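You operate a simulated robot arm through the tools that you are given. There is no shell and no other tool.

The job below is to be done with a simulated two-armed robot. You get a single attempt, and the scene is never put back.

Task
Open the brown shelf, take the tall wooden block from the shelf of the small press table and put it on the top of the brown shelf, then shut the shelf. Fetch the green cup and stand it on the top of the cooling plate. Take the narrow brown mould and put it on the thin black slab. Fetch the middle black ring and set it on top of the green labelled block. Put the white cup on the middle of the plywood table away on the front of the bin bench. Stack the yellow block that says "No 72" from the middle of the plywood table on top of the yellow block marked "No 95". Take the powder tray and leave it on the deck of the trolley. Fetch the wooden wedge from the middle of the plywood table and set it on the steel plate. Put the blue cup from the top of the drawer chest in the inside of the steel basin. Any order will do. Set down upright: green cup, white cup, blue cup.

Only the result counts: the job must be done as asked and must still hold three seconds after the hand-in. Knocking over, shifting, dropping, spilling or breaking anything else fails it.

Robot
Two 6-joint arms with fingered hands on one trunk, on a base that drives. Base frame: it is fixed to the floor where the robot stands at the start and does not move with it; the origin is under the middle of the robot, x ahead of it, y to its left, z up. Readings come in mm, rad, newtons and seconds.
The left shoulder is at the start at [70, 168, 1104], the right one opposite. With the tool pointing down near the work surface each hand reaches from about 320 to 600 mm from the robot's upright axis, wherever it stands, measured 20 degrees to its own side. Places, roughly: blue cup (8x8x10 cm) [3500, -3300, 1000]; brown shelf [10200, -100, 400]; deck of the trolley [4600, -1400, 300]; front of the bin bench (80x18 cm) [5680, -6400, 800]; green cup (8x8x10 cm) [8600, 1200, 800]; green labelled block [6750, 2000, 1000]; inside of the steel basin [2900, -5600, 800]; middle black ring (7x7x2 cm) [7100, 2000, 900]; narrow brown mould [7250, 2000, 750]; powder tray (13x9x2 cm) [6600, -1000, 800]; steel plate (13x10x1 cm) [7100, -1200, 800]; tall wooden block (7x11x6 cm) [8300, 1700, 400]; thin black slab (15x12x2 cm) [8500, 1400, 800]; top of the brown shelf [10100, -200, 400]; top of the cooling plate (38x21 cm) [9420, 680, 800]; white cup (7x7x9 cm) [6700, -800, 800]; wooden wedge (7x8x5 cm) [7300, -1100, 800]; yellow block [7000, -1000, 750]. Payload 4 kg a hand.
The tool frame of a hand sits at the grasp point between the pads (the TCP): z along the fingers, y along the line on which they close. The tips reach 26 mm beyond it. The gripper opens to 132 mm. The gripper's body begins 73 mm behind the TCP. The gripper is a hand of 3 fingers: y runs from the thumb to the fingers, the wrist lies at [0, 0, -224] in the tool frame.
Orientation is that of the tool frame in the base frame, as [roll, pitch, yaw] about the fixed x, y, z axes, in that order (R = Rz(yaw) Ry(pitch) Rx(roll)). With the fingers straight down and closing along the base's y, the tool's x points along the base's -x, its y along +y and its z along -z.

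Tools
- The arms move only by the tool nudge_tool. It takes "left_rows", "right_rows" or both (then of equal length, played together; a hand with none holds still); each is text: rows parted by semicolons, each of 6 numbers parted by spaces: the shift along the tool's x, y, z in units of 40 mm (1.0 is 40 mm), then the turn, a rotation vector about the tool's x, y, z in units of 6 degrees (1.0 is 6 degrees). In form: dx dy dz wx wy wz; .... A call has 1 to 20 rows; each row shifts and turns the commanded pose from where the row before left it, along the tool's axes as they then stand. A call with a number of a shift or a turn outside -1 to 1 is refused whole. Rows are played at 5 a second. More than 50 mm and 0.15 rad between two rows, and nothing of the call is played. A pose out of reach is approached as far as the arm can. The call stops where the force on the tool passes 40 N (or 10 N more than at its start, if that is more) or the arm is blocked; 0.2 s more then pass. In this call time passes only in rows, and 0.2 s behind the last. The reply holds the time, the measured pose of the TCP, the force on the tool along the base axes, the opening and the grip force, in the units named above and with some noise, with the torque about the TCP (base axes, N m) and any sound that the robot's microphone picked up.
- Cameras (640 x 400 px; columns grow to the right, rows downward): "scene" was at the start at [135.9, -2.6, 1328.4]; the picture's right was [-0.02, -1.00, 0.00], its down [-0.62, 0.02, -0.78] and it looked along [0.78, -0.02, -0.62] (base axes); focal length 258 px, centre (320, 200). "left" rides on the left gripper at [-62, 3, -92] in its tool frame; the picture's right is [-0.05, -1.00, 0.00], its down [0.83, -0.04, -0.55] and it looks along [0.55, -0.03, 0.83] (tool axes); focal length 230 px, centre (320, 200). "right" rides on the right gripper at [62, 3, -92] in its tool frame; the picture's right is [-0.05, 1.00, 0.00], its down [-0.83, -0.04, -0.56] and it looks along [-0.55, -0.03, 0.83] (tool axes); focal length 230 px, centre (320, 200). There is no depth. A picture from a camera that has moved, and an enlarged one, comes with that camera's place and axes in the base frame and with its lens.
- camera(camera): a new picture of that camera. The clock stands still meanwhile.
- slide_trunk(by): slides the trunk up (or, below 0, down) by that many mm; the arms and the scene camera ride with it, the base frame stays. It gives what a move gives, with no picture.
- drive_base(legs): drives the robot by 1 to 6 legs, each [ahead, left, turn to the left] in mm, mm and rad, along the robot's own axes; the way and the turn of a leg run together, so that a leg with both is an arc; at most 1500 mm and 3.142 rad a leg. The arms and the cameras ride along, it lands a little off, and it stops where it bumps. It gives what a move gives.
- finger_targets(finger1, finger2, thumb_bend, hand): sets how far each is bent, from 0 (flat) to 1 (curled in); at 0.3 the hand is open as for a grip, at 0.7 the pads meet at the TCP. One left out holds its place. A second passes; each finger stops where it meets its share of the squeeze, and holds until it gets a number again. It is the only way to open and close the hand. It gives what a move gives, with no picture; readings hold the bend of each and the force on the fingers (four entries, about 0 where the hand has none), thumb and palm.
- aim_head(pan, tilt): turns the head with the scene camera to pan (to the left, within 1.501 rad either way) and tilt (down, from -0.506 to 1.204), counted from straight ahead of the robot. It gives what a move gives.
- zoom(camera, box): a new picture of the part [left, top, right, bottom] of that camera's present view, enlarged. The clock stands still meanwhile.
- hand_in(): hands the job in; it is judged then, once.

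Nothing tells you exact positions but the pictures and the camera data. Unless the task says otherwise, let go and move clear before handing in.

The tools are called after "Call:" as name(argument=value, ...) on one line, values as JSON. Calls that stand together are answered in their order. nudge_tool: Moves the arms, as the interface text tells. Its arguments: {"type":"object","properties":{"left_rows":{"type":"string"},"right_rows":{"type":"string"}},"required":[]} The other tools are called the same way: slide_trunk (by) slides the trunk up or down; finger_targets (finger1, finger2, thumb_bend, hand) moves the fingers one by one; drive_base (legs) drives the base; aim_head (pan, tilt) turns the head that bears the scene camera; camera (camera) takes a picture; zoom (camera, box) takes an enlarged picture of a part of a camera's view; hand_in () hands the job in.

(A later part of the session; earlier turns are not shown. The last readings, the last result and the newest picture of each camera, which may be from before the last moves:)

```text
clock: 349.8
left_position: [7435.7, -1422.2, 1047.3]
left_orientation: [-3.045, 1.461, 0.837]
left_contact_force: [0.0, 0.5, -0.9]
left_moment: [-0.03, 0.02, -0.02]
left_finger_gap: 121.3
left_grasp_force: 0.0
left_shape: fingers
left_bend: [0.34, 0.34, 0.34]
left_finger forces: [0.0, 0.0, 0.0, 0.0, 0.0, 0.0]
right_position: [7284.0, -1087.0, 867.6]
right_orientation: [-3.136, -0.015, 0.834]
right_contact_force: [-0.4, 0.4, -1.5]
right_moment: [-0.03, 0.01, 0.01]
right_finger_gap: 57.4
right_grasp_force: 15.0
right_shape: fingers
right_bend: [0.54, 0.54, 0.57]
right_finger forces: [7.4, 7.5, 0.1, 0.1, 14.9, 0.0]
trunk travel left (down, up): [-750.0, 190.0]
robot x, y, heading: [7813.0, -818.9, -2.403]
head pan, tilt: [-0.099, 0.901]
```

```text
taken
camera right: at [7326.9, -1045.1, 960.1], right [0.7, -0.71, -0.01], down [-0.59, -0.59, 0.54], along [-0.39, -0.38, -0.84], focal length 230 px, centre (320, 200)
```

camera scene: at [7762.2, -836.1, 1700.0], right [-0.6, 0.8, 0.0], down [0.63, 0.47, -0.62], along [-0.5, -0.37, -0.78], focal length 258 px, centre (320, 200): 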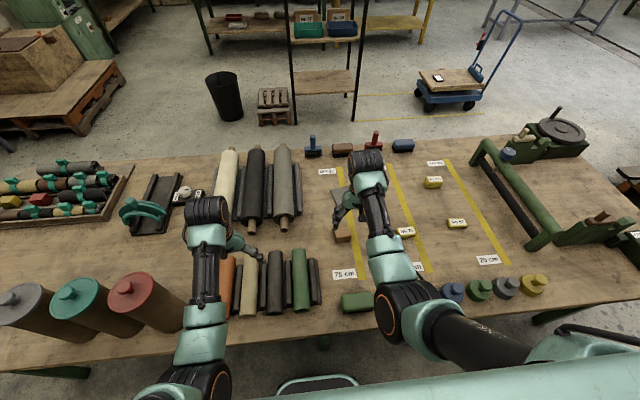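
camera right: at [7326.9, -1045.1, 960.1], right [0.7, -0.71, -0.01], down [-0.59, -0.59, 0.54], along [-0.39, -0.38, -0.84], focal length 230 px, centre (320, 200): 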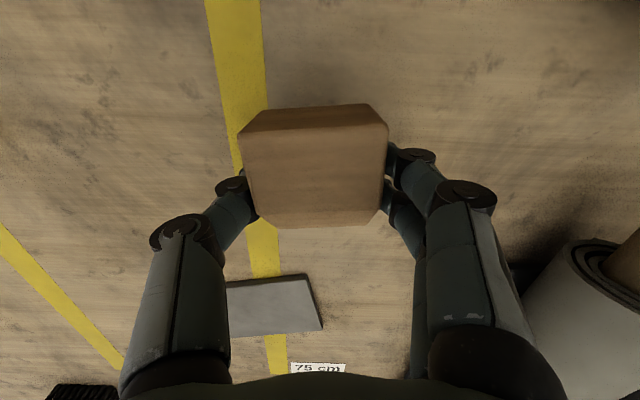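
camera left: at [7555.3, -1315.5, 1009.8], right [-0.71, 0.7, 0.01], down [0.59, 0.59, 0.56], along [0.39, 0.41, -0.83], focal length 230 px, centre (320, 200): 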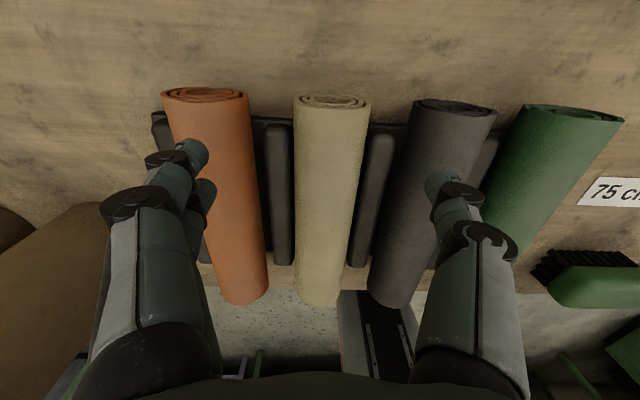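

Wedge is held level. The steel plate's centre is ~195 mm ahead and ~62 mm right; lifting and driving there.

Call:
slide_trunk(by=40)

Call:
drive_base(legs=[[190, -62, 0]])

Call:
camera(camera="right")

Call:
camera(camera="scene")

```text
clock: 350.7
left_position: [7436.0, -1421.0, 1087.3]
left_orientation: [-3.045, 1.463, 0.836]
left_contact_force: [0.1, -0.7, 0.7]
left_moment: [0.01, 0.0, 0.0]
left_finger_gap: 120.8
left_grasp_force: 0.0
left_shape: fingers
left_bend: [0.34, 0.34, 0.34]
left_finger forces: [0.0, 0.0, 0.1, 0.1, 0.0, 0.0]
right_position: [7284.4, -1086.8, 908.3]
right_orientation: [-3.135, -0.013, 0.833]
right_contact_force: [0.0, 0.1, -0.6]
right_moment: [-0.02, -0.02, -0.01]
right_finger_gap: 57.5
right_grasp_force: 15.2
right_shape: fingers
right_bend: [0.54, 0.54, 0.57]
right_finger forces: [7.4, 7.5, 0.0, 0.1, 14.9, 0.0]
trunk travel left (down, up): [-790.0, 150.0]
robot x, y, heading: [7811.6, -816.5, -2.407]
head pan, tilt: [-0.099, 0.901]
```

```text
clock: 351.7
left_position: [7386.1, -1444.1, 1085.2]
left_orientation: [-3.06, 1.458, 0.823]
left_contact_force: [-0.5, 0.3, -0.4]
left_moment: [0.0, 0.01, 0.01]
left_finger_gap: 121.2
left_grasp_force: 0.1
left_shape: fingers
left_bend: [0.34, 0.34, 0.34]
left_finger forces: [0.1, 0.0, 0.0, 0.0, 0.0, 0.0]
right_position: [7235.2, -1109.6, 907.4]
right_orientation: [-3.136, -0.017, 0.836]
right_contact_force: [-1.0, 0.5, -1.4]
right_moment: [0.03, -0.01, -0.03]
right_finger_gap: 57.5
right_grasp_force: 14.7
right_shape: fingers
right_bend: [0.54, 0.54, 0.57]
right_finger forces: [7.3, 7.5, 0.1, 0.0, 15.0, 0.0]
trunk travel left (down, up): [-790.0, 150.0]
robot x, y, heading: [7763.4, -836.8, -2.403]
head pan, tilt: [-0.099, 0.901]
stopped in leg 1: the robot was blocked; the commanded pose is now the measured one
```

```text
taken
camera right: at [7276.7, -1068.4, 998.2], right [0.71, -0.71, -0.01], down [-0.59, -0.6, 0.54], along [-0.39, -0.38, -0.84], focal length 230 px, centre (320, 200)
```

right: 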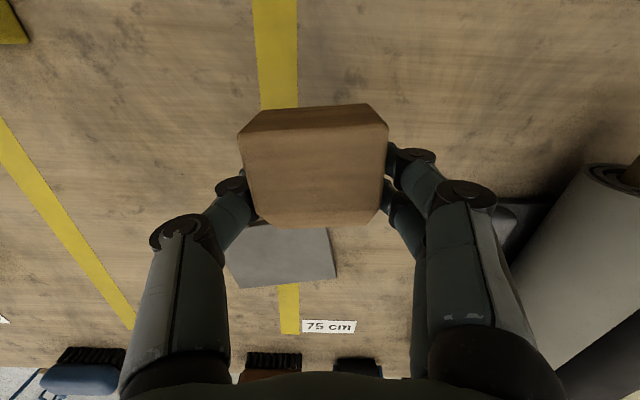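

```text
taken
camera scene: at [7659.1, -921.3, 1549.2], right [-0.6, 0.8, 0.0], down [0.63, 0.47, -0.62], along [-0.49, -0.37, -0.79], focal length 258 px, centre (320, 200)
```

scene: 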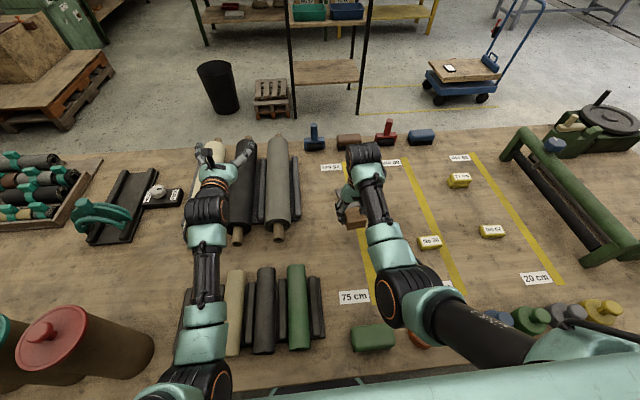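

The base is blocked by the table's middle leg, so the plate is out of tool-down reach from here. I'll set the wedge down on the free table here, re-grip it with the hand pitched forward ~40° (its side faces allow that), and then reach out to the plate.

Call:
slide_trunk(by=-64)

Call:
nudge_tool(right_rows="0 0 0.06 0 0 0; 0 0 0.06 0 0 0")

Call:
camera(camera="right")

```text
clock: 352.8
left_position: [7390.4, -1442.6, 1024.3]
left_orientation: [-3.042, 1.462, 0.842]
left_contact_force: [-0.6, -0.3, -0.5]
left_moment: [0.01, -0.01, 0.01]
left_finger_gap: 121.0
left_grasp_force: 0.1
left_shape: fingers
left_bend: [0.34, 0.34, 0.34]
left_finger forces: [0.0, 0.0, 0.0, 0.1, 0.0, 0.1]
right_position: [7239.0, -1107.3, 844.8]
right_orientation: [-3.134, -0.01, 0.838]
right_contact_force: [0.1, -0.1, -1.7]
right_moment: [0.0, 0.01, 0.02]
right_finger_gap: 57.5
right_grasp_force: 15.5
right_shape: fingers
right_bend: [0.54, 0.54, 0.57]
right_finger forces: [7.4, 7.4, 0.0, 0.0, 15.0, 0.1]
trunk travel left (down, up): [-726.0, 214.0]
robot x, y, heading: [7764.4, -836.9, -2.402]
head pan, tilt: [-0.099, 0.901]
```

```text
clock: 353.4
left_position: [7390.7, -1442.3, 1025.4]
left_orientation: [-3.042, 1.463, 0.844]
left_contact_force: [0.3, -0.2, -0.1]
left_moment: [0.06, -0.04, 0.05]
left_finger_gap: 121.0
left_grasp_force: 0.0
left_shape: fingers
left_bend: [0.34, 0.34, 0.34]
left_finger forces: [0.1, 0.1, 0.1, 0.1, 0.0, 0.0]
right_position: [7239.3, -1108.4, 840.7]
right_orientation: [-3.135, -0.01, 0.834]
right_contact_force: [0.0, 0.6, -2.0]
right_moment: [0.01, 0.03, 0.0]
right_finger_gap: 57.6
right_grasp_force: 14.4
right_shape: fingers
right_bend: [0.54, 0.54, 0.57]
right_finger forces: [7.4, 7.5, 0.0, 0.1, 14.8, 0.0]
trunk travel left (down, up): [-726.0, 214.0]
robot x, y, heading: [7761.9, -838.6, -2.403]
head pan, tilt: [-0.099, 0.901]
```

```text
taken
camera right: at [7281.2, -1066.6, 932.4], right [0.71, -0.71, -0.01], down [-0.59, -0.59, 0.55], along [-0.39, -0.38, -0.84], focal length 230 px, centre (320, 200)
```

right: 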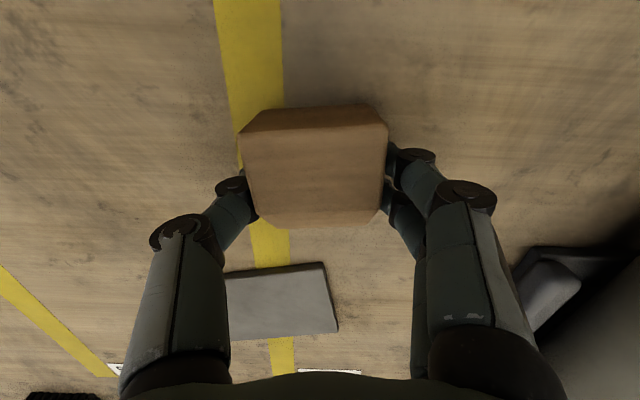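

Call:
nudge_tool(right_rows="0 0 0.06 0 0 0; 0 0 0.05 0 0 0")

Call:
finger_targets(hand="right", finger1=0.43, finger2=0.43, thumb_bend=0.43)

Call:
nudge_tool(right_rows="0 0 -0.1 0 -1 0; 0 0 0 0 -1 0; 0 0 0 0 -1 0; 0 0 0 0 -1 0; 0 0 0 0 -1 0; 0 0 0 0 -1 0; 0 0 0 0 -1 0")

Call:
camera(camera="right")

Call:
zoom(camera="scene", box=[280, 130, 460, 270])

```text
clock: 354.0
left_position: [7391.8, -1442.0, 1024.5]
left_orientation: [-3.04, 1.463, 0.845]
left_contact_force: [0.0, -0.3, -0.3]
left_moment: [0.0, -0.01, -0.02]
left_finger_gap: 121.3
left_grasp_force: 0.1
left_shape: fingers
left_bend: [0.34, 0.34, 0.34]
left_finger forces: [0.1, 0.0, 0.0, 0.0, 0.0, 0.0]
right_position: [7238.4, -1108.1, 838.3]
right_orientation: [-3.135, -0.007, 0.836]
right_contact_force: [0.4, -0.1, 1.8]
right_moment: [0.02, 0.01, 0.01]
right_finger_gap: 57.5
right_grasp_force: 15.2
right_shape: fingers
right_bend: [0.54, 0.54, 0.57]
right_finger forces: [7.8, 7.5, 0.0, 0.0, 15.1, 0.0]
trunk travel left (down, up): [-726.0, 214.0]
robot x, y, heading: [7763.5, -841.9, -2.4]
head pan, tilt: [-0.099, 0.901]
```

```text
clock: 355.0
left_position: [7390.8, -1441.7, 1024.5]
left_orientation: [-3.041, 1.461, 0.844]
left_contact_force: [-0.8, 0.1, 0.1]
left_moment: [0.03, 0.01, -0.02]
left_finger_gap: 120.8
left_grasp_force: 0.1
left_shape: fingers
left_bend: [0.34, 0.34, 0.34]
left_finger forces: [0.1, 0.0, 0.1, 0.0, 0.1, 0.0]
right_position: [7238.6, -1107.6, 837.6]
right_orientation: [-3.134, -0.012, 0.837]
right_contact_force: [0.1, 0.0, -0.6]
right_moment: [0.01, 0.02, -0.01]
right_finger_gap: 91.0
right_grasp_force: 0.0
right_shape: fingers
right_bend: [0.43, 0.43, 0.43]
right_finger forces: [0.1, 0.0, 0.0, 0.0, 0.0, 0.0]
trunk travel left (down, up): [-726.0, 214.0]
robot x, y, heading: [7764.8, -841.8, -2.404]
head pan, tilt: [-0.099, 0.901]
```

```text
clock: 356.6
left_position: [7391.8, -1441.9, 1024.4]
left_orientation: [-3.038, 1.464, 0.847]
left_contact_force: [-0.3, -0.1, 0.4]
left_moment: [0.03, 0.04, 0.0]
left_finger_gap: 121.2
left_grasp_force: 0.1
left_shape: fingers
left_bend: [0.34, 0.34, 0.34]
left_finger forces: [0.0, 0.0, 0.0, 0.1, 0.0, 0.0]
right_position: [7220.6, -1099.1, 847.4]
right_orientation: [-3.076, 0.738, 0.88]
right_contact_force: [-0.8, 0.8, -0.7]
right_moment: [0.03, 0.01, -0.01]
right_finger_gap: 91.9
right_grasp_force: 0.1
right_shape: fingers
right_bend: [0.43, 0.43, 0.43]
right_finger forces: [0.0, 0.0, 0.0, 0.0, 0.0, 0.1]
trunk travel left (down, up): [-726.0, 214.0]
robot x, y, heading: [7765.1, -838.1, -2.401]
head pan, tilt: [-0.099, 0.901]
```

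```text
taken
camera right: at [7296.0, -1023.6, 872.3], right [0.71, -0.7, -0.01], down [-0.16, -0.18, 0.97], along [-0.68, -0.69, -0.24], focal length 230 px, centre (320, 200)
```

right: 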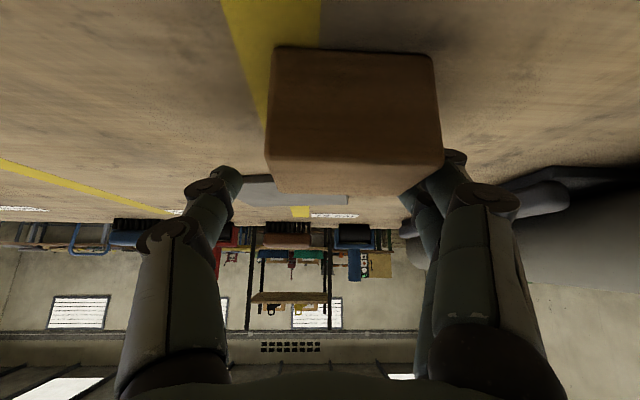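

```text
2.86 times, centred on (370, 200) of scene
camera zoom: at [7667.1, -917.2, 1486.1], right [-0.6, 0.8, 0.0], down [0.63, 0.47, -0.62], along [-0.5, -0.37, -0.78], focal length 736 px, centre (177, 200)
```

zoom: 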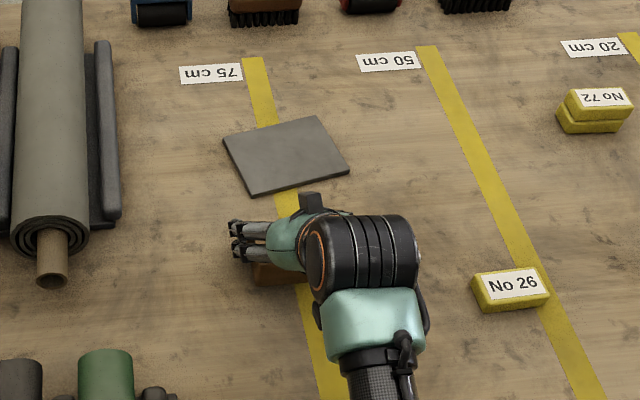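

Call:
nudge_tool(right_rows="0 0 0 0 0 0")

```text
clock: 357.0
left_position: [7391.9, -1441.9, 1025.0]
left_orientation: [-3.043, 1.463, 0.843]
left_contact_force: [0.2, 0.2, -0.4]
left_moment: [0.04, 0.01, 0.03]
left_finger_gap: 121.0
left_grasp_force: 0.2
left_shape: fingers
left_bend: [0.34, 0.34, 0.34]
left_finger forces: [0.0, 0.0, 0.0, 0.0, 0.1, 0.1]
right_position: [7221.6, -1099.0, 844.6]
right_orientation: [-3.077, 0.734, 0.877]
right_contact_force: [0.6, 0.0, -0.1]
right_moment: [0.04, -0.05, 0.0]
right_finger_gap: 91.6
right_grasp_force: 0.1
right_shape: fingers
right_bend: [0.43, 0.43, 0.43]
right_finger forces: [0.0, 0.1, 0.0, 0.0, 0.0, 0.1]
trunk travel left (down, up): [-726.0, 214.0]
robot x, y, heading: [7763.9, -837.9, -2.4]
head pan, tilt: [-0.099, 0.901]
```

Call:
nudge_tool(right_rows="0.1 0.25 0.12 0 0 0; 0.13 0.2 0.13 0 0 0")

Call:
camera(camera="right")

```text
clock: 357.8
left_position: [7392.4, -1442.0, 1024.9]
left_orientation: [-3.042, 1.464, 0.843]
left_contact_force: [0.3, 0.6, 0.6]
left_moment: [0.03, 0.0, -0.01]
left_finger_gap: 121.1
left_grasp_force: 0.1
left_shape: fingers
left_bend: [0.34, 0.34, 0.34]
left_finger forces: [0.0, 0.1, 0.0, 0.0, 0.0, 0.0]
right_position: [7212.5, -1096.3, 838.2]
right_orientation: [-3.009, 0.756, 0.917]
right_contact_force: [3.4, 2.4, 16.8]
right_moment: [-0.67, -0.73, 0.18]
right_finger_gap: 96.6
right_grasp_force: 8.4
right_shape: fingers
right_bend: [0.42, 0.43, 0.43]
right_finger forces: [17.0, 0.1, 0.1, 0.0, 0.1, 0.0]
trunk travel left (down, up): [-726.0, 214.0]
robot x, y, heading: [7763.0, -836.7, -2.406]
head pan, tilt: [-0.099, 0.901]
stopped in row 2 (right hand): the arm was blocked; the commanded pose is now the measured one
```

```text
taken
camera right: at [7290.3, -1021.5, 861.1], right [0.71, -0.7, -0.06], down [-0.11, -0.19, 0.97], along [-0.7, -0.68, -0.21], focal length 230 px, centre (320, 200)
```

right: 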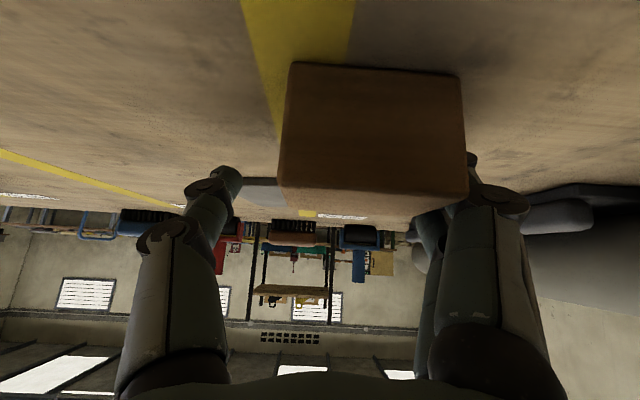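

The arm is again at its inward limit, so I'll step back to the earlier pose and shift the base left instead.

Call:
nudge_tool(right_rows="-0.2 -0.2 -0.2 -0.34 0.1 0.28; -0.05 -0.25 -0.05 -0.34 0.1 0.29")

Call:
nudge_tool(right_rows="0 0 0 0 0 0")

Call:
camera(camera="right")

```text
clock: 358.4
left_position: [7390.9, -1441.4, 1025.2]
left_orientation: [-3.049, 1.466, 0.835]
left_contact_force: [-0.1, 0.0, 0.2]
left_moment: [-0.01, 0.01, 0.03]
left_finger_gap: 121.0
left_grasp_force: 0.1
left_shape: fingers
left_bend: [0.34, 0.34, 0.34]
left_finger forces: [0.1, 0.0, 0.0, 0.0, 0.0, 0.1]
right_position: [7202.3, -1087.3, 849.1]
right_orientation: [3.141, 0.733, 0.831]
right_contact_force: [0.0, -0.1, -0.7]
right_moment: [-0.03, -0.01, 0.02]
right_finger_gap: 92.2
right_grasp_force: 0.2
right_shape: fingers
right_bend: [0.43, 0.43, 0.43]
right_finger forces: [0.0, 0.0, 0.1, 0.0, 0.0, 0.0]
trunk travel left (down, up): [-726.0, 214.0]
robot x, y, heading: [7763.1, -842.5, -2.399]
head pan, tilt: [-0.099, 0.901]
```

```text
clock: 358.8
left_position: [7391.2, -1441.3, 1023.5]
left_orientation: [-3.043, 1.463, 0.84]
left_contact_force: [0.3, -0.4, 0.5]
left_moment: [-0.01, 0.0, 0.02]
left_finger_gap: 121.1
left_grasp_force: 0.0
left_shape: fingers
left_bend: [0.34, 0.34, 0.34]
left_finger forces: [0.0, 0.1, 0.0, 0.0, 0.1, 0.1]
right_position: [7202.5, -1087.7, 850.1]
right_orientation: [3.14, 0.732, 0.831]
right_contact_force: [-0.6, -0.9, -0.3]
right_moment: [-0.01, 0.02, 0.01]
right_finger_gap: 92.2
right_grasp_force: 0.1
right_shape: fingers
right_bend: [0.43, 0.43, 0.43]
right_finger forces: [0.1, 0.0, 0.0, 0.1, 0.1, 0.1]
trunk travel left (down, up): [-726.0, 214.0]
robot x, y, heading: [7765.2, -839.1, -2.404]
head pan, tilt: [-0.099, 0.901]
```

```text
taken
camera right: at [7276.7, -1010.3, 876.0], right [0.71, -0.7, 0.03], down [-0.2, -0.15, 0.97], along [-0.67, -0.7, -0.25], focal length 230 px, centre (320, 200)
```

right: 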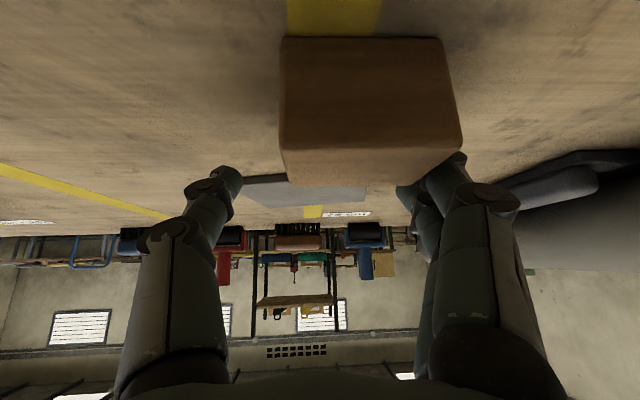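

Call:
zoom(camera="scene", box=[300, 140, 420, 240])

```text
4.00 times, centred on (360, 190) of scene
camera zoom: at [7666.2, -917.5, 1486.0], right [-0.6, 0.8, 0.0], down [0.63, 0.47, -0.62], along [-0.5, -0.37, -0.78], focal length 1030 px, centre (160, 240)
```

zoom: 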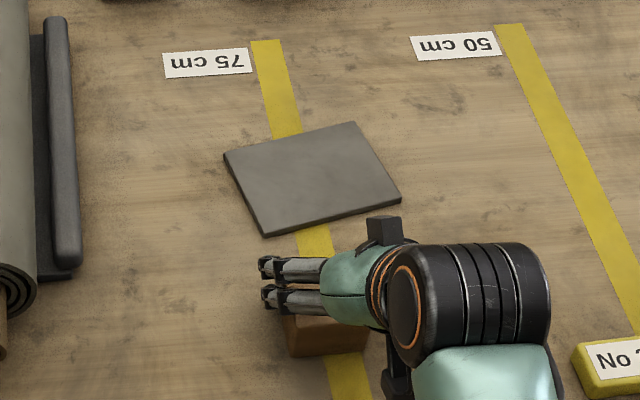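

Call:
drive_base(legs=[[0, 16, 0]])

Call:
slide_trunk(by=-14)

Call:
camera(camera="right")

```text
clock: 359.5
left_position: [7400.5, -1451.3, 1024.3]
left_orientation: [-3.063, 1.462, 0.821]
left_contact_force: [0.7, 0.1, -0.6]
left_moment: [-0.02, -0.01, 0.0]
left_finger_gap: 121.0
left_grasp_force: 0.1
left_shape: fingers
left_bend: [0.34, 0.34, 0.34]
left_finger forces: [0.1, 0.1, 0.0, 0.1, 0.0, 0.1]
right_position: [7211.1, -1097.5, 848.8]
right_orientation: [3.141, 0.732, 0.831]
right_contact_force: [0.0, -0.1, 0.6]
right_moment: [-0.02, -0.02, 0.02]
right_finger_gap: 92.0
right_grasp_force: 0.0
right_shape: fingers
right_bend: [0.43, 0.43, 0.43]
right_finger forces: [0.1, 0.0, 0.0, 0.0, 0.1, 0.0]
trunk travel left (down, up): [-726.0, 214.0]
robot x, y, heading: [7776.3, -852.4, -2.401]
head pan, tilt: [-0.099, 0.901]
```

```text
clock: 360.1
left_position: [7401.4, -1453.7, 1010.2]
left_orientation: [-3.04, 1.463, 0.847]
left_contact_force: [0.1, -0.7, 0.5]
left_moment: [0.01, 0.0, 0.02]
left_finger_gap: 121.1
left_grasp_force: 0.1
left_shape: fingers
left_bend: [0.34, 0.34, 0.34]
left_finger forces: [0.1, 0.0, 0.1, 0.1, 0.0, 0.1]
right_position: [7213.0, -1098.0, 835.7]
right_orientation: [-3.139, 0.73, 0.833]
right_contact_force: [-0.7, 0.2, -0.3]
right_moment: [0.02, -0.02, 0.0]
right_finger_gap: 91.6
right_grasp_force: 0.1
right_shape: fingers
right_bend: [0.43, 0.43, 0.43]
right_finger forces: [0.0, 0.1, 0.1, 0.1, 0.0, 0.0]
trunk travel left (down, up): [-712.0, 228.0]
robot x, y, heading: [7774.3, -846.8, -2.402]
head pan, tilt: [-0.099, 0.901]
```

```text
taken
camera right: at [7287.3, -1021.6, 862.0], right [0.71, -0.7, 0.03], down [-0.2, -0.15, 0.97], along [-0.67, -0.7, -0.25], focal length 230 px, centre (320, 200)
```

right: 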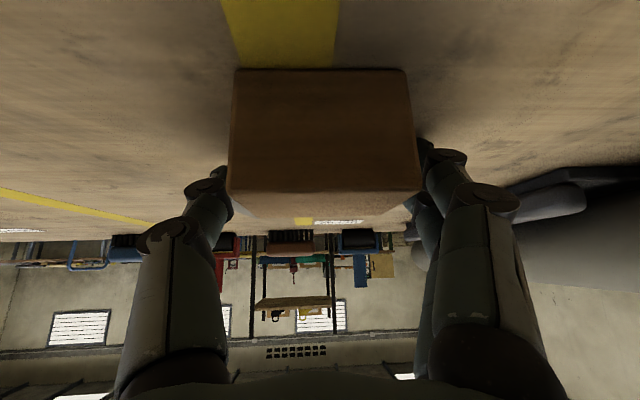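

Now the wedge is centred between the pitched fingers. Gripping.

Call:
finger_targets(hand="right", finger1=0.52, finger2=0.52, thumb_bend=0.52)

Call:
finger_targets(hand="right", finger1=0.66, finger2=0.66, thumb_bend=0.66)

Call:
slide_trunk(by=40)

Call:
camera(camera="right")

Call:
zoom(camera="scene", box=[300, 140, 420, 240])

```text
clock: 361.1
left_position: [7402.3, -1452.8, 1010.4]
left_orientation: [-3.037, 1.462, 0.846]
left_contact_force: [-0.1, 0.6, 0.2]
left_moment: [0.02, -0.02, -0.02]
left_finger_gap: 120.9
left_grasp_force: 0.1
left_shape: fingers
left_bend: [0.34, 0.34, 0.34]
left_finger forces: [0.0, 0.0, 0.0, 0.0, 0.1, 0.1]
right_position: [7212.5, -1098.1, 836.3]
right_orientation: [-3.139, 0.731, 0.833]
right_contact_force: [0.0, -0.9, 0.2]
right_moment: [-0.01, 0.0, 0.01]
right_finger_gap: 62.5
right_grasp_force: 0.7
right_shape: fingers
right_bend: [0.52, 0.52, 0.52]
right_finger forces: [0.5, 0.1, 0.0, 0.0, 0.3, 0.1]
trunk travel left (down, up): [-712.0, 228.0]
robot x, y, heading: [7771.9, -849.7, -2.399]
head pan, tilt: [-0.099, 0.901]
```

```text
clock: 362.1
left_position: [7402.4, -1452.0, 1009.5]
left_orientation: [-3.038, 1.462, 0.847]
left_contact_force: [-0.1, -0.6, -0.2]
left_moment: [-0.03, 0.01, -0.02]
left_finger_gap: 121.3
left_grasp_force: 0.1
left_shape: fingers
left_bend: [0.34, 0.34, 0.34]
left_finger forces: [0.0, 0.0, 0.1, 0.0, 0.1, 0.0]
right_position: [7213.4, -1098.4, 835.8]
right_orientation: [-3.141, 0.732, 0.832]
right_contact_force: [-0.1, 0.1, 0.1]
right_moment: [-0.02, -0.02, -0.01]
right_finger_gap: 57.6
right_grasp_force: 16.6
right_shape: fingers
right_bend: [0.54, 0.55, 0.58]
right_finger forces: [9.1, 7.0, 0.1, 0.1, 16.9, 0.0]
trunk travel left (down, up): [-712.0, 228.0]
robot x, y, heading: [7780.0, -846.9, -2.401]
head pan, tilt: [-0.099, 0.901]
```

```text
clock: 363.0
left_position: [7401.2, -1453.0, 1049.7]
left_orientation: [-3.041, 1.462, 0.846]
left_contact_force: [-0.6, 0.1, 0.1]
left_moment: [-0.02, -0.01, 0.02]
left_finger_gap: 120.8
left_grasp_force: 0.1
left_shape: fingers
left_bend: [0.34, 0.34, 0.34]
left_finger forces: [0.0, 0.0, 0.0, 0.1, 0.0, 0.0]
right_position: [7212.4, -1098.3, 874.7]
right_orientation: [-3.14, 0.732, 0.834]
right_contact_force: [-0.2, 1.0, -1.5]
right_moment: [0.01, -0.04, 0.0]
right_finger_gap: 57.9
right_grasp_force: 16.3
right_shape: fingers
right_bend: [0.54, 0.56, 0.58]
right_finger forces: [8.8, 6.6, 0.1, 0.0, 16.9, 0.1]
trunk travel left (down, up): [-752.0, 188.0]
robot x, y, heading: [7774.6, -846.7, -2.403]
head pan, tilt: [-0.099, 0.901]
```

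```text
taken
camera right: at [7287.1, -1021.8, 901.7], right [0.71, -0.7, 0.03], down [-0.2, -0.15, 0.97], along [-0.67, -0.7, -0.25], focal length 230 px, centre (320, 200)
```

right: 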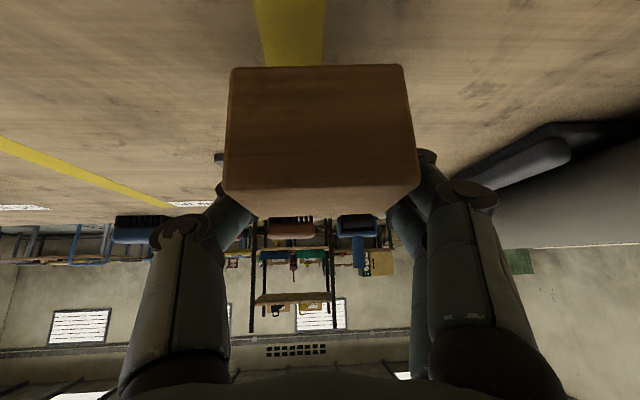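

```text
4.00 times, centred on (360, 190) of scene
camera zoom: at [7676.5, -929.7, 1512.0], right [-0.6, 0.8, 0.0], down [0.63, 0.47, -0.62], along [-0.5, -0.37, -0.78], focal length 1030 px, centre (160, 240)
```

zoom: 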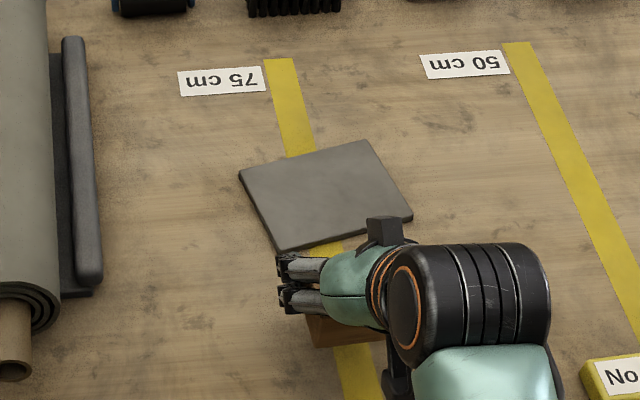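

Wedge is firmly held at the pitched grip. The plate centre is ~133 mm ahead and ~33 mm right in the tool's frame; extending the arm.

Call:
nudge_tool(right_rows="-0.618 -0.21 0.556 0 0 0; -0.618 -0.21 0.556 0 0 0; -0.618 -0.21 0.556 0 0 0; -0.618 -0.21 0.556 0 0 0")

Call:
camera(camera="right")

Call:
zoom(camera="scene", box=[300, 120, 420, 220])

```text
clock: 364.0
left_position: [7400.4, -1454.2, 1049.4]
left_orientation: [-3.04, 1.461, 0.843]
left_contact_force: [-0.7, -0.7, 0.0]
left_moment: [0.0, -0.01, 0.02]
left_finger_gap: 121.1
left_grasp_force: 0.0
left_shape: fingers
left_bend: [0.34, 0.34, 0.34]
left_finger forces: [0.0, 0.0, 0.0, 0.0, 0.0, 0.1]
right_position: [7097.3, -1176.4, 875.2]
right_orientation: [-3.14, 0.729, 0.83]
right_contact_force: [-0.9, -0.1, -2.0]
right_moment: [-0.01, 0.03, -0.03]
right_finger_gap: 57.8
right_grasp_force: 16.1
right_shape: fingers
right_bend: [0.54, 0.56, 0.58]
right_finger forces: [9.0, 6.6, 0.0, 0.0, 16.9, 0.0]
trunk travel left (down, up): [-752.0, 188.0]
robot x, y, heading: [7775.5, -849.9, -2.403]
head pan, tilt: [-0.099, 0.901]
```

```text
taken
camera right: at [7170.8, -1099.0, 900.7], right [0.71, -0.7, 0.03], down [-0.2, -0.15, 0.97], along [-0.67, -0.7, -0.25], focal length 230 px, centre (320, 200)
```

right: 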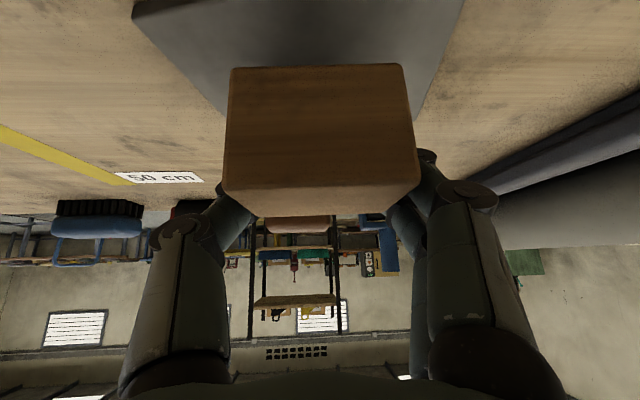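

```text
4.00 times, centred on (360, 170) of scene
camera zoom: at [7675.2, -930.7, 1511.8], right [-0.6, 0.8, 0.0], down [0.63, 0.47, -0.62], along [-0.5, -0.37, -0.78], focal length 1030 px, centre (160, 320)
```

zoom: 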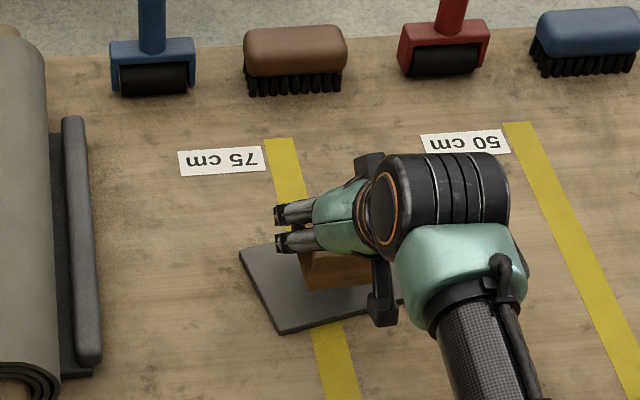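

Directly over the plate. Lowering.

Call:
slide_trunk(by=-24)

Call:
nudge_tool(right_rows="0.05 0 0.055 0 0 0; 0.034 0 0.037 0 0 0")

Call:
nudge_tool(right_rows="0.034 0 0.037 0 0 0; 0.034 0 0.037 0 0 0")

```text
clock: 364.7
left_position: [7401.1, -1454.0, 1026.8]
left_orientation: [-3.037, 1.464, 0.847]
left_contact_force: [0.5, 0.0, 0.1]
left_moment: [0.01, 0.0, 0.02]
left_finger_gap: 121.2
left_grasp_force: 0.1
left_shape: fingers
left_bend: [0.34, 0.34, 0.34]
left_finger forces: [0.0, 0.0, 0.0, 0.0, 0.1, 0.0]
right_position: [7097.9, -1174.6, 851.1]
right_orientation: [-3.141, 0.732, 0.832]
right_contact_force: [0.0, 0.9, -1.3]
right_moment: [-0.01, 0.04, -0.03]
right_finger_gap: 57.9
right_grasp_force: 16.2
right_shape: fingers
right_bend: [0.54, 0.56, 0.58]
right_finger forces: [8.8, 6.7, 0.1, 0.0, 17.0, 0.0]
trunk travel left (down, up): [-728.0, 212.0]
robot x, y, heading: [7775.4, -848.8, -2.4]
head pan, tilt: [-0.099, 0.901]
```

```text
clock: 365.3
left_position: [7401.1, -1453.7, 1026.9]
left_orientation: [-3.04, 1.463, 0.846]
left_contact_force: [0.1, -0.5, -0.2]
left_moment: [0.0, 0.0, 0.0]
left_finger_gap: 121.0
left_grasp_force: 0.1
left_shape: fingers
left_bend: [0.34, 0.34, 0.34]
left_finger forces: [0.0, 0.0, 0.0, 0.0, 0.0, 0.1]
right_position: [7098.1, -1174.8, 846.9]
right_orientation: [-3.139, 0.733, 0.834]
right_contact_force: [0.8, -0.1, -1.2]
right_moment: [-0.02, 0.03, -0.03]
right_finger_gap: 57.7
right_grasp_force: 16.3
right_shape: fingers
right_bend: [0.54, 0.56, 0.58]
right_finger forces: [8.9, 6.8, 0.0, 0.0, 16.9, 0.0]
trunk travel left (down, up): [-728.0, 212.0]
robot x, y, heading: [7773.8, -850.8, -2.395]
head pan, tilt: [-0.099, 0.901]
```

```text
clock: 365.9
left_position: [7402.3, -1453.6, 1026.0]
left_orientation: [-3.036, 1.463, 0.849]
left_contact_force: [-0.8, 1.1, -0.1]
left_moment: [-0.01, 0.0, -0.03]
left_finger_gap: 120.9
left_grasp_force: 0.1
left_shape: fingers
left_bend: [0.34, 0.34, 0.34]
left_finger forces: [0.0, 0.1, 0.0, 0.0, 0.0, 0.1]
right_position: [7098.2, -1175.3, 843.9]
right_orientation: [-3.14, 0.735, 0.833]
right_contact_force: [0.2, 1.1, 4.3]
right_moment: [-0.11, -0.03, -0.04]
right_finger_gap: 57.5
right_grasp_force: 17.6
right_shape: fingers
right_bend: [0.55, 0.56, 0.58]
right_finger forces: [9.3, 8.3, 0.1, 0.0, 17.6, 0.0]
trunk travel left (down, up): [-728.0, 212.0]
robot x, y, heading: [7777.6, -850.0, -2.399]
head pan, tilt: [-0.099, 0.901]
```

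Contact with the plate. Opening and withdrawing along the hand's axis.

Call:
finger_targets(hand="right", finger1=0.42, finger2=0.42, thumb_bend=0.42)

Call:
nudge_tool(right_rows="0 0 -0.5 0 0 0; 0 0 -0.7 0 0 0; 0 0 -0.7 0 0 0; 0 0 -0.7 0 0 0; 0 0 -0.7 0 0 0")

Call:
camera(camera="right")

Call:
zoom(camera="scene", box=[300, 120, 420, 220])

```text
clock: 366.9
left_position: [7402.6, -1451.5, 1026.1]
left_orientation: [-3.039, 1.465, 0.846]
left_contact_force: [0.8, 0.3, 0.7]
left_moment: [-0.02, 0.03, 0.03]
left_finger_gap: 121.0
left_grasp_force: 0.1
left_shape: fingers
left_bend: [0.34, 0.34, 0.34]
left_finger forces: [0.1, 0.0, 0.0, 0.1, 0.1, 0.0]
right_position: [7098.2, -1175.3, 842.4]
right_orientation: [-3.141, 0.733, 0.832]
right_contact_force: [-2.1, -0.1, 4.0]
right_moment: [-0.16, -0.11, -0.06]
right_finger_gap: 93.0
right_grasp_force: 2.6
right_shape: fingers
right_bend: [0.43, 0.42, 0.42]
right_finger forces: [4.3, 0.0, 0.1, 0.0, 0.1, 0.1]
trunk travel left (down, up): [-728.0, 212.0]
robot x, y, heading: [7776.2, -850.4, -2.401]
head pan, tilt: [-0.099, 0.901]
```

```text
clock: 368.1
left_position: [7403.1, -1452.4, 1027.0]
left_orientation: [-3.036, 1.465, 0.847]
left_contact_force: [-0.4, -0.2, -0.1]
left_moment: [-0.02, -0.01, 0.0]
left_finger_gap: 121.0
left_grasp_force: 0.0
left_shape: fingers
left_bend: [0.34, 0.34, 0.34]
left_finger forces: [0.0, 0.1, 0.0, 0.0, 0.1, 0.1]
right_position: [7160.3, -1108.9, 941.1]
right_orientation: [-3.141, 0.735, 0.831]
right_contact_force: [0.3, -0.1, -0.4]
right_moment: [0.01, 0.01, 0.0]
right_finger_gap: 94.2
right_grasp_force: 0.0
right_shape: fingers
right_bend: [0.42, 0.42, 0.42]
right_finger forces: [0.0, 0.1, 0.0, 0.1, 0.0, 0.0]
trunk travel left (down, up): [-728.0, 212.0]
robot x, y, heading: [7776.7, -850.1, -2.4]
head pan, tilt: [-0.099, 0.901]
```

```text
taken
camera right: at [7233.9, -1032.7, 968.1], right [0.71, -0.7, 0.03], down [-0.2, -0.15, 0.97], along [-0.67, -0.7, -0.25], focal length 230 px, centre (320, 200)
```

right: 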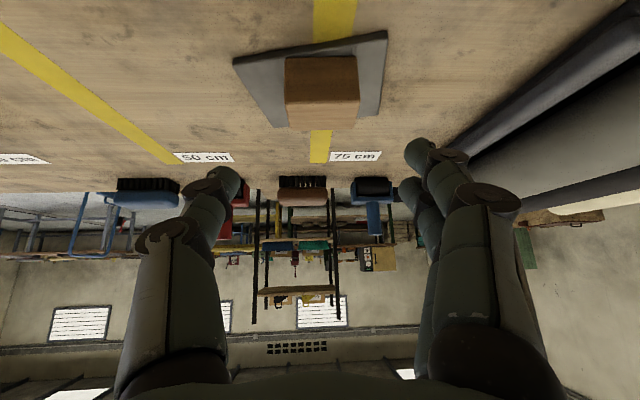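

```text
4.00 times, centred on (360, 170) of scene
camera zoom: at [7677.6, -928.7, 1488.1], right [-0.6, 0.8, 0.0], down [0.63, 0.47, -0.62], along [-0.5, -0.37, -0.78], focal length 1030 px, centre (160, 320)
```

zoom: 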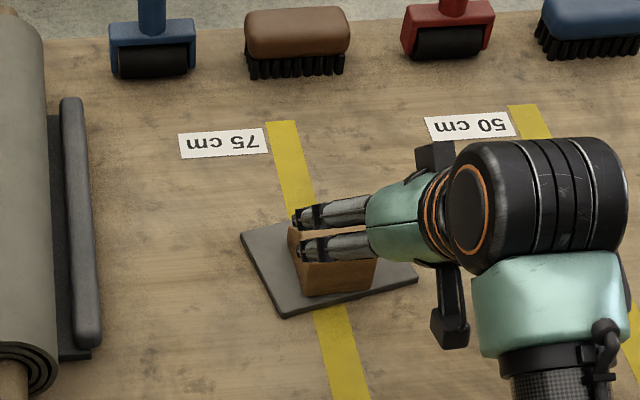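

The wedge rests squarely on the plate. Raising, backing off, and putting both hands back to straight-down.

Call:
slide_trunk(by=200)

Call:
drive_base(legs=[[-420, 0, 0]])

Call:
nudge_tool(left_rows="0.585 0 -0.03 0 1 0; 0.585 0 -0.03 0 1 0; 0.585 0 -0.03 0 1 0; 0.585 0 -0.03 0 1 0; 0.585 0 -0.03 0 1 0; 0.585 0 -0.03 0 1 0; 0.585 0 -0.03 0 1 0; 0.585 0 -0.03 0 1 0; 0.585 0 -0.03 0 1 0; 0.585 0 -0.03 0 1 0; 0.585 0 -0.03 0 1 0; 0.585 0 -0.03 0 1 0; 0.585 0 -0.03 0 1 0; 0.585 0 -0.03 0 1 0", right_rows="0 0 0 0 1 0; 0 0 0 0 1 0; 0 0 0 0 1 0; 0 0 0 0 1 0; 0 0 0 0 1 0; 0 0 0 0 1 0; 0 0 0 0 1 0; 0 0 0 0 0 0.9; 0 0 0 0 0 0; 0 0 0 0 0 0; 0 0 0 0 0 0; 0 0 0 0 0 0; 0 0 0 0 0 0; 0 0 0 0 0 0")

Call:
camera(camera="scene")

```text
clock: 370.2
left_position: [7401.6, -1452.9, 1225.7]
left_orientation: [-3.038, 1.462, 0.848]
left_contact_force: [0.1, -0.8, -0.2]
left_moment: [-0.01, 0.0, -0.03]
left_finger_gap: 120.9
left_grasp_force: 0.0
left_shape: fingers
left_bend: [0.34, 0.34, 0.34]
left_finger forces: [0.0, 0.0, 0.1, 0.1, 0.0, 0.1]
right_position: [7158.6, -1110.3, 1140.3]
right_orientation: [-3.14, 0.731, 0.833]
right_contact_force: [-0.7, 0.1, -0.7]
right_moment: [-0.02, 0.01, -0.02]
right_finger_gap: 94.0
right_grasp_force: 0.1
right_shape: fingers
right_bend: [0.42, 0.42, 0.42]
right_finger forces: [0.0, 0.0, 0.1, 0.1, 0.0, 0.0]
trunk travel left (down, up): [-928.0, 12.0]
robot x, y, heading: [7775.3, -847.8, -2.401]
head pan, tilt: [-0.099, 0.901]
```

```text
clock: 372.9
left_position: [7718.2, -1167.6, 1224.5]
left_orientation: [-3.039, 1.462, 0.848]
left_contact_force: [0.2, 0.5, 0.6]
left_moment: [0.01, -0.02, 0.02]
left_finger_gap: 120.9
left_grasp_force: 0.0
left_shape: fingers
left_bend: [0.34, 0.34, 0.34]
left_finger forces: [0.0, 0.1, 0.1, 0.1, 0.1, 0.1]
right_position: [7474.0, -824.9, 1140.0]
right_orientation: [-3.141, 0.73, 0.836]
right_contact_force: [-0.4, -0.2, 0.7]
right_moment: [-0.03, 0.03, 0.0]
right_finger_gap: 94.3
right_grasp_force: 0.0
right_shape: fingers
right_bend: [0.42, 0.42, 0.42]
right_finger forces: [0.0, 0.0, 0.1, 0.0, 0.1, 0.0]
trunk travel left (down, up): [-928.0, 12.0]
robot x, y, heading: [8084.4, -559.0, -2.399]
head pan, tilt: [-0.099, 0.901]
```

```text
clock: 375.9
left_position: [7879.3, -1012.2, 1026.8]
left_orientation: [-3.13, -0.003, 0.75]
left_contact_force: [-0.1, 0.1, 0.6]
left_moment: [0.0, 0.02, -0.01]
left_finger_gap: 121.1
left_grasp_force: 0.0
left_shape: fingers
left_bend: [0.34, 0.34, 0.34]
left_finger forces: [0.0, 0.0, 0.0, 0.0, 0.1, 0.0]
right_position: [7475.6, -824.0, 1141.5]
right_orientation: [-3.139, -0.001, 0.741]
right_contact_force: [-0.3, 0.1, 0.2]
right_moment: [-0.03, -0.02, 0.01]
right_finger_gap: 94.0
right_grasp_force: 0.1
right_shape: fingers
right_bend: [0.42, 0.42, 0.42]
right_finger forces: [0.0, 0.1, 0.0, 0.1, 0.0, 0.0]
trunk travel left (down, up): [-928.0, 12.0]
robot x, y, heading: [8092.4, -562.2, -2.398]
head pan, tilt: [-0.099, 0.901]
```

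```text
taken
camera scene: at [7992.3, -640.9, 1688.0], right [-0.6, 0.8, 0.0], down [0.63, 0.47, -0.62], along [-0.5, -0.37, -0.78], focal length 258 px, centre (320, 200)
```

scene: 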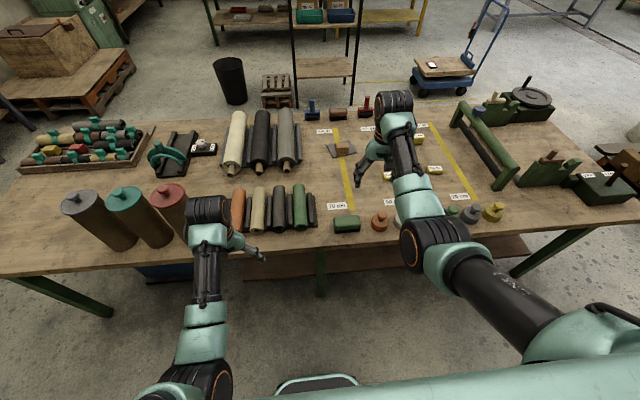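

Now turning around to face the press side, and looking for the control cabinet with ring, block and mould.

Call:
drive_base(legs=[[0, 0, 3.14]])

Call:
aim_head(pan=0.5, tilt=0.35)

Call:
camera(camera="scene")

Call:
zoom(camera="scene", box=[60, 120, 320, 280])

Call:
aim_head(pan=-0.5, tilt=0.35)

Call:
camera(camera="scene")

```text
clock: 383.5
left_position: [8322.5, -121.3, 1027.2]
left_orientation: [-3.132, -0.004, -2.447]
left_contact_force: [-0.8, -0.2, 0.0]
left_moment: [-0.03, 0.01, 0.0]
left_finger_gap: 120.9
left_grasp_force: 0.1
left_shape: fingers
left_bend: [0.34, 0.34, 0.34]
left_finger forces: [0.0, 0.0, 0.1, 0.0, 0.2, 0.0]
right_position: [8717.6, -332.5, 1140.5]
right_orientation: [-3.141, -0.004, -2.454]
right_contact_force: [0.1, -1.1, -0.3]
right_moment: [-0.01, 0.02, 0.0]
right_finger_gap: 94.3
right_grasp_force: 0.2
right_shape: fingers
right_bend: [0.42, 0.42, 0.42]
right_finger forces: [0.1, 0.1, 0.1, 0.0, 0.0, 0.1]
trunk travel left (down, up): [-928.0, 12.0]
robot x, y, heading: [8086.7, -560.5, 0.687]
head pan, tilt: [-0.099, 0.901]
```

```text
clock: 384.5
left_position: [8322.9, -121.8, 1027.4]
left_orientation: [-3.131, -0.002, -2.447]
left_contact_force: [-0.3, 0.1, 0.6]
left_moment: [-0.03, -0.03, 0.03]
left_finger_gap: 121.3
left_grasp_force: 0.1
left_shape: fingers
left_bend: [0.34, 0.34, 0.34]
left_finger forces: [0.0, 0.1, 0.1, 0.0, 0.1, 0.0]
right_position: [8716.8, -332.6, 1140.2]
right_orientation: [-3.14, -0.001, -2.454]
right_contact_force: [-0.6, -0.3, 0.7]
right_moment: [-0.01, -0.01, -0.02]
right_finger_gap: 94.1
right_grasp_force: 0.0
right_shape: fingers
right_bend: [0.42, 0.42, 0.42]
right_finger forces: [0.1, 0.0, 0.0, 0.0, 0.0, 0.0]
trunk travel left (down, up): [-928.0, 12.0]
robot x, y, heading: [8087.5, -564.1, 0.692]
head pan, tilt: [0.499, 0.351]
```

```text
taken
camera scene: at [8163.1, -443.2, 1735.5], right [0.93, -0.37, 0.0], down [-0.13, -0.32, -0.94], along [0.35, 0.87, -0.34], focal length 258 px, centre (320, 200)
```

scene: 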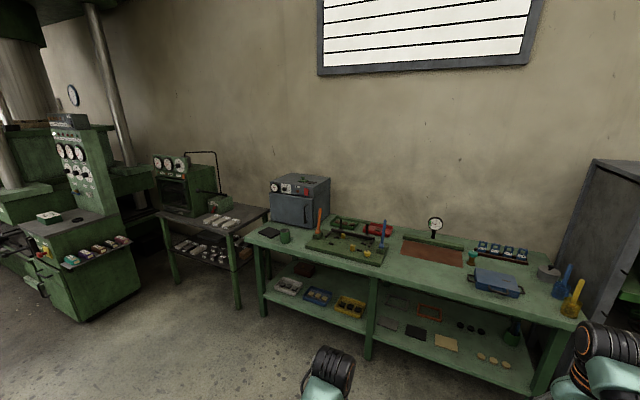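

```text
2.46 times, centred on (190, 200) of scene
camera zoom: at [8163.1, -443.2, 1735.5], right [0.93, -0.37, 0.0], down [-0.13, -0.32, -0.94], along [0.35, 0.87, -0.34], focal length 634 px, centre (640, 200)
```

zoom: 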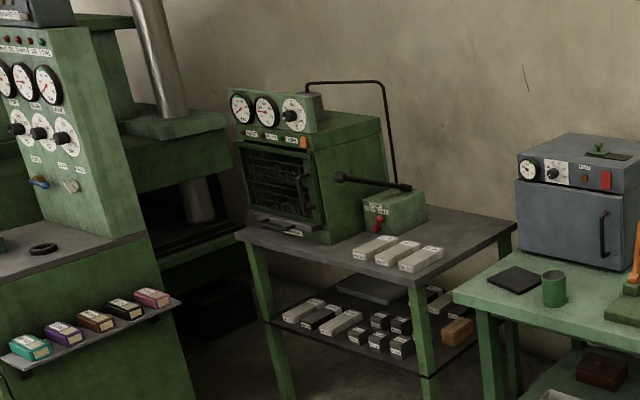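

```text
clock: 385.8
left_position: [8322.9, -121.5, 1027.6]
left_orientation: [-3.132, -0.002, -2.448]
left_contact_force: [-0.7, -0.1, 0.1]
left_moment: [-0.01, 0.0, 0.0]
left_finger_gap: 121.1
left_grasp_force: 0.1
left_shape: fingers
left_bend: [0.34, 0.34, 0.34]
left_finger forces: [0.1, 0.0, 0.0, 0.0, 0.1, 0.0]
right_position: [8718.3, -332.6, 1141.2]
right_orientation: [-3.139, -0.003, -2.455]
right_contact_force: [-0.7, 0.0, 0.0]
right_moment: [0.02, 0.02, 0.03]
right_finger_gap: 94.3
right_grasp_force: 0.0
right_shape: fingers
right_bend: [0.42, 0.42, 0.42]
right_finger forces: [0.0, 0.0, 0.0, 0.0, 0.0, 0.1]
trunk travel left (down, up): [-928.0, 12.0]
robot x, y, heading: [8090.3, -561.5, 0.695]
head pan, tilt: [-0.499, 0.351]
```

```text
taken
camera scene: at [8219.8, -511.8, 1735.6], right [0.19, -0.98, 0.0], down [-0.34, -0.07, -0.94], along [0.92, 0.18, -0.34], focal length 258 px, centre (320, 200)
```

scene: 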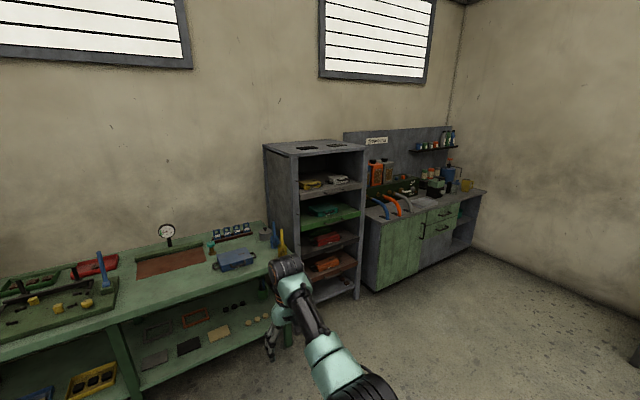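

I can see the control cabinet with five coloured moulds on its side shelf, the ring and labelled block on its top, the press table with the wooden block below, and the green bench with cup, slab and cooling plate. Driving to the cabinet's mould side.

Call:
nudge_tool(right_rows="1 0.4 0 0 0 0; 0.9 0.4 0 0 0 0")

Call:
drive_base(legs=[[0, 0, 1.61], [845, -478, 0], [800, -478, 0]])

Call:
aim_head(pan=0, tilt=0.6)

Call:
camera(camera="scene")

```text
clock: 386.4
left_position: [8322.7, -121.7, 1027.2]
left_orientation: [-3.129, -0.003, -2.449]
left_contact_force: [-0.6, 0.1, -0.1]
left_moment: [0.02, 0.0, 0.01]
left_finger_gap: 121.0
left_grasp_force: 0.1
left_shape: fingers
left_bend: [0.34, 0.34, 0.34]
left_finger forces: [0.0, 0.1, 0.1, 0.0, 0.1, 0.0]
right_position: [8648.3, -344.9, 1119.9]
right_orientation: [-3.138, 0.001, -2.457]
right_contact_force: [0.1, 0.7, -0.5]
right_moment: [0.02, 0.0, 0.04]
right_finger_gap: 94.5
right_grasp_force: 0.0
right_shape: fingers
right_bend: [0.42, 0.42, 0.42]
right_finger forces: [0.1, 0.1, 0.0, 0.1, 0.1, 0.1]
right hand out of reach, approached as far as the arm can: row 1, 2
trunk travel left (down, up): [-928.0, 12.0]
robot x, y, heading: [8084.0, -561.3, 0.698]
head pan, tilt: [-0.499, 0.351]
```

```text
clock: 399.9
left_position: [7175.9, 1507.0, 1026.9]
left_orientation: [-3.129, -0.001, -0.815]
left_contact_force: [0.8, -0.8, 0.1]
left_moment: [-0.01, -0.03, -0.01]
left_finger_gap: 120.9
left_grasp_force: 0.0
left_shape: fingers
left_bend: [0.34, 0.34, 0.34]
left_finger forces: [0.0, 0.1, 0.0, 0.0, 0.0, 0.1]
right_position: [7379.1, 1846.2, 1118.9]
right_orientation: [-3.139, 0.0, -0.822]
right_contact_force: [-0.3, 0.1, 0.2]
right_moment: [-0.04, -0.03, 0.0]
right_finger_gap: 94.0
right_grasp_force: 0.0
right_shape: fingers
right_bend: [0.42, 0.42, 0.42]
right_finger forces: [0.0, 0.0, 0.0, 0.0, 0.0, 0.0]
trunk travel left (down, up): [-928.0, 12.0]
robot x, y, heading: [7630.6, 1299.8, 2.323]
head pan, tilt: [-0.499, 0.351]
```

```text
clock: 400.9
left_position: [7175.6, 1506.9, 1026.1]
left_orientation: [-3.131, -0.004, -0.814]
left_contact_force: [0.2, -0.4, 0.1]
left_moment: [0.03, 0.0, 0.0]
left_finger_gap: 120.8
left_grasp_force: 0.1
left_shape: fingers
left_bend: [0.34, 0.34, 0.34]
left_finger forces: [0.1, 0.1, 0.1, 0.1, 0.0, 0.0]
right_position: [7378.4, 1846.8, 1118.8]
right_orientation: [-3.14, 0.002, -0.822]
right_contact_force: [-0.2, -0.2, -0.4]
right_moment: [-0.01, 0.0, -0.01]
right_finger_gap: 94.0
right_grasp_force: 0.1
right_shape: fingers
right_bend: [0.42, 0.42, 0.42]
right_finger forces: [0.0, 0.0, 0.0, 0.1, 0.0, 0.0]
trunk travel left (down, up): [-928.0, 12.0]
robot x, y, heading: [7630.7, 1301.4, 2.324]
head pan, tilt: [0.0, 0.6]
```

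```text
taken
camera scene: at [7534.2, 1401.9, 1712.8], right [0.73, 0.68, 0.0], down [0.39, -0.41, -0.83], along [-0.56, 0.6, -0.56], focal length 258 px, centre (320, 200)
```

scene: 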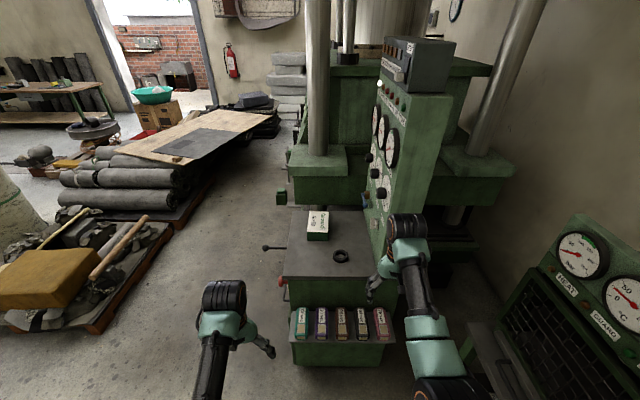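

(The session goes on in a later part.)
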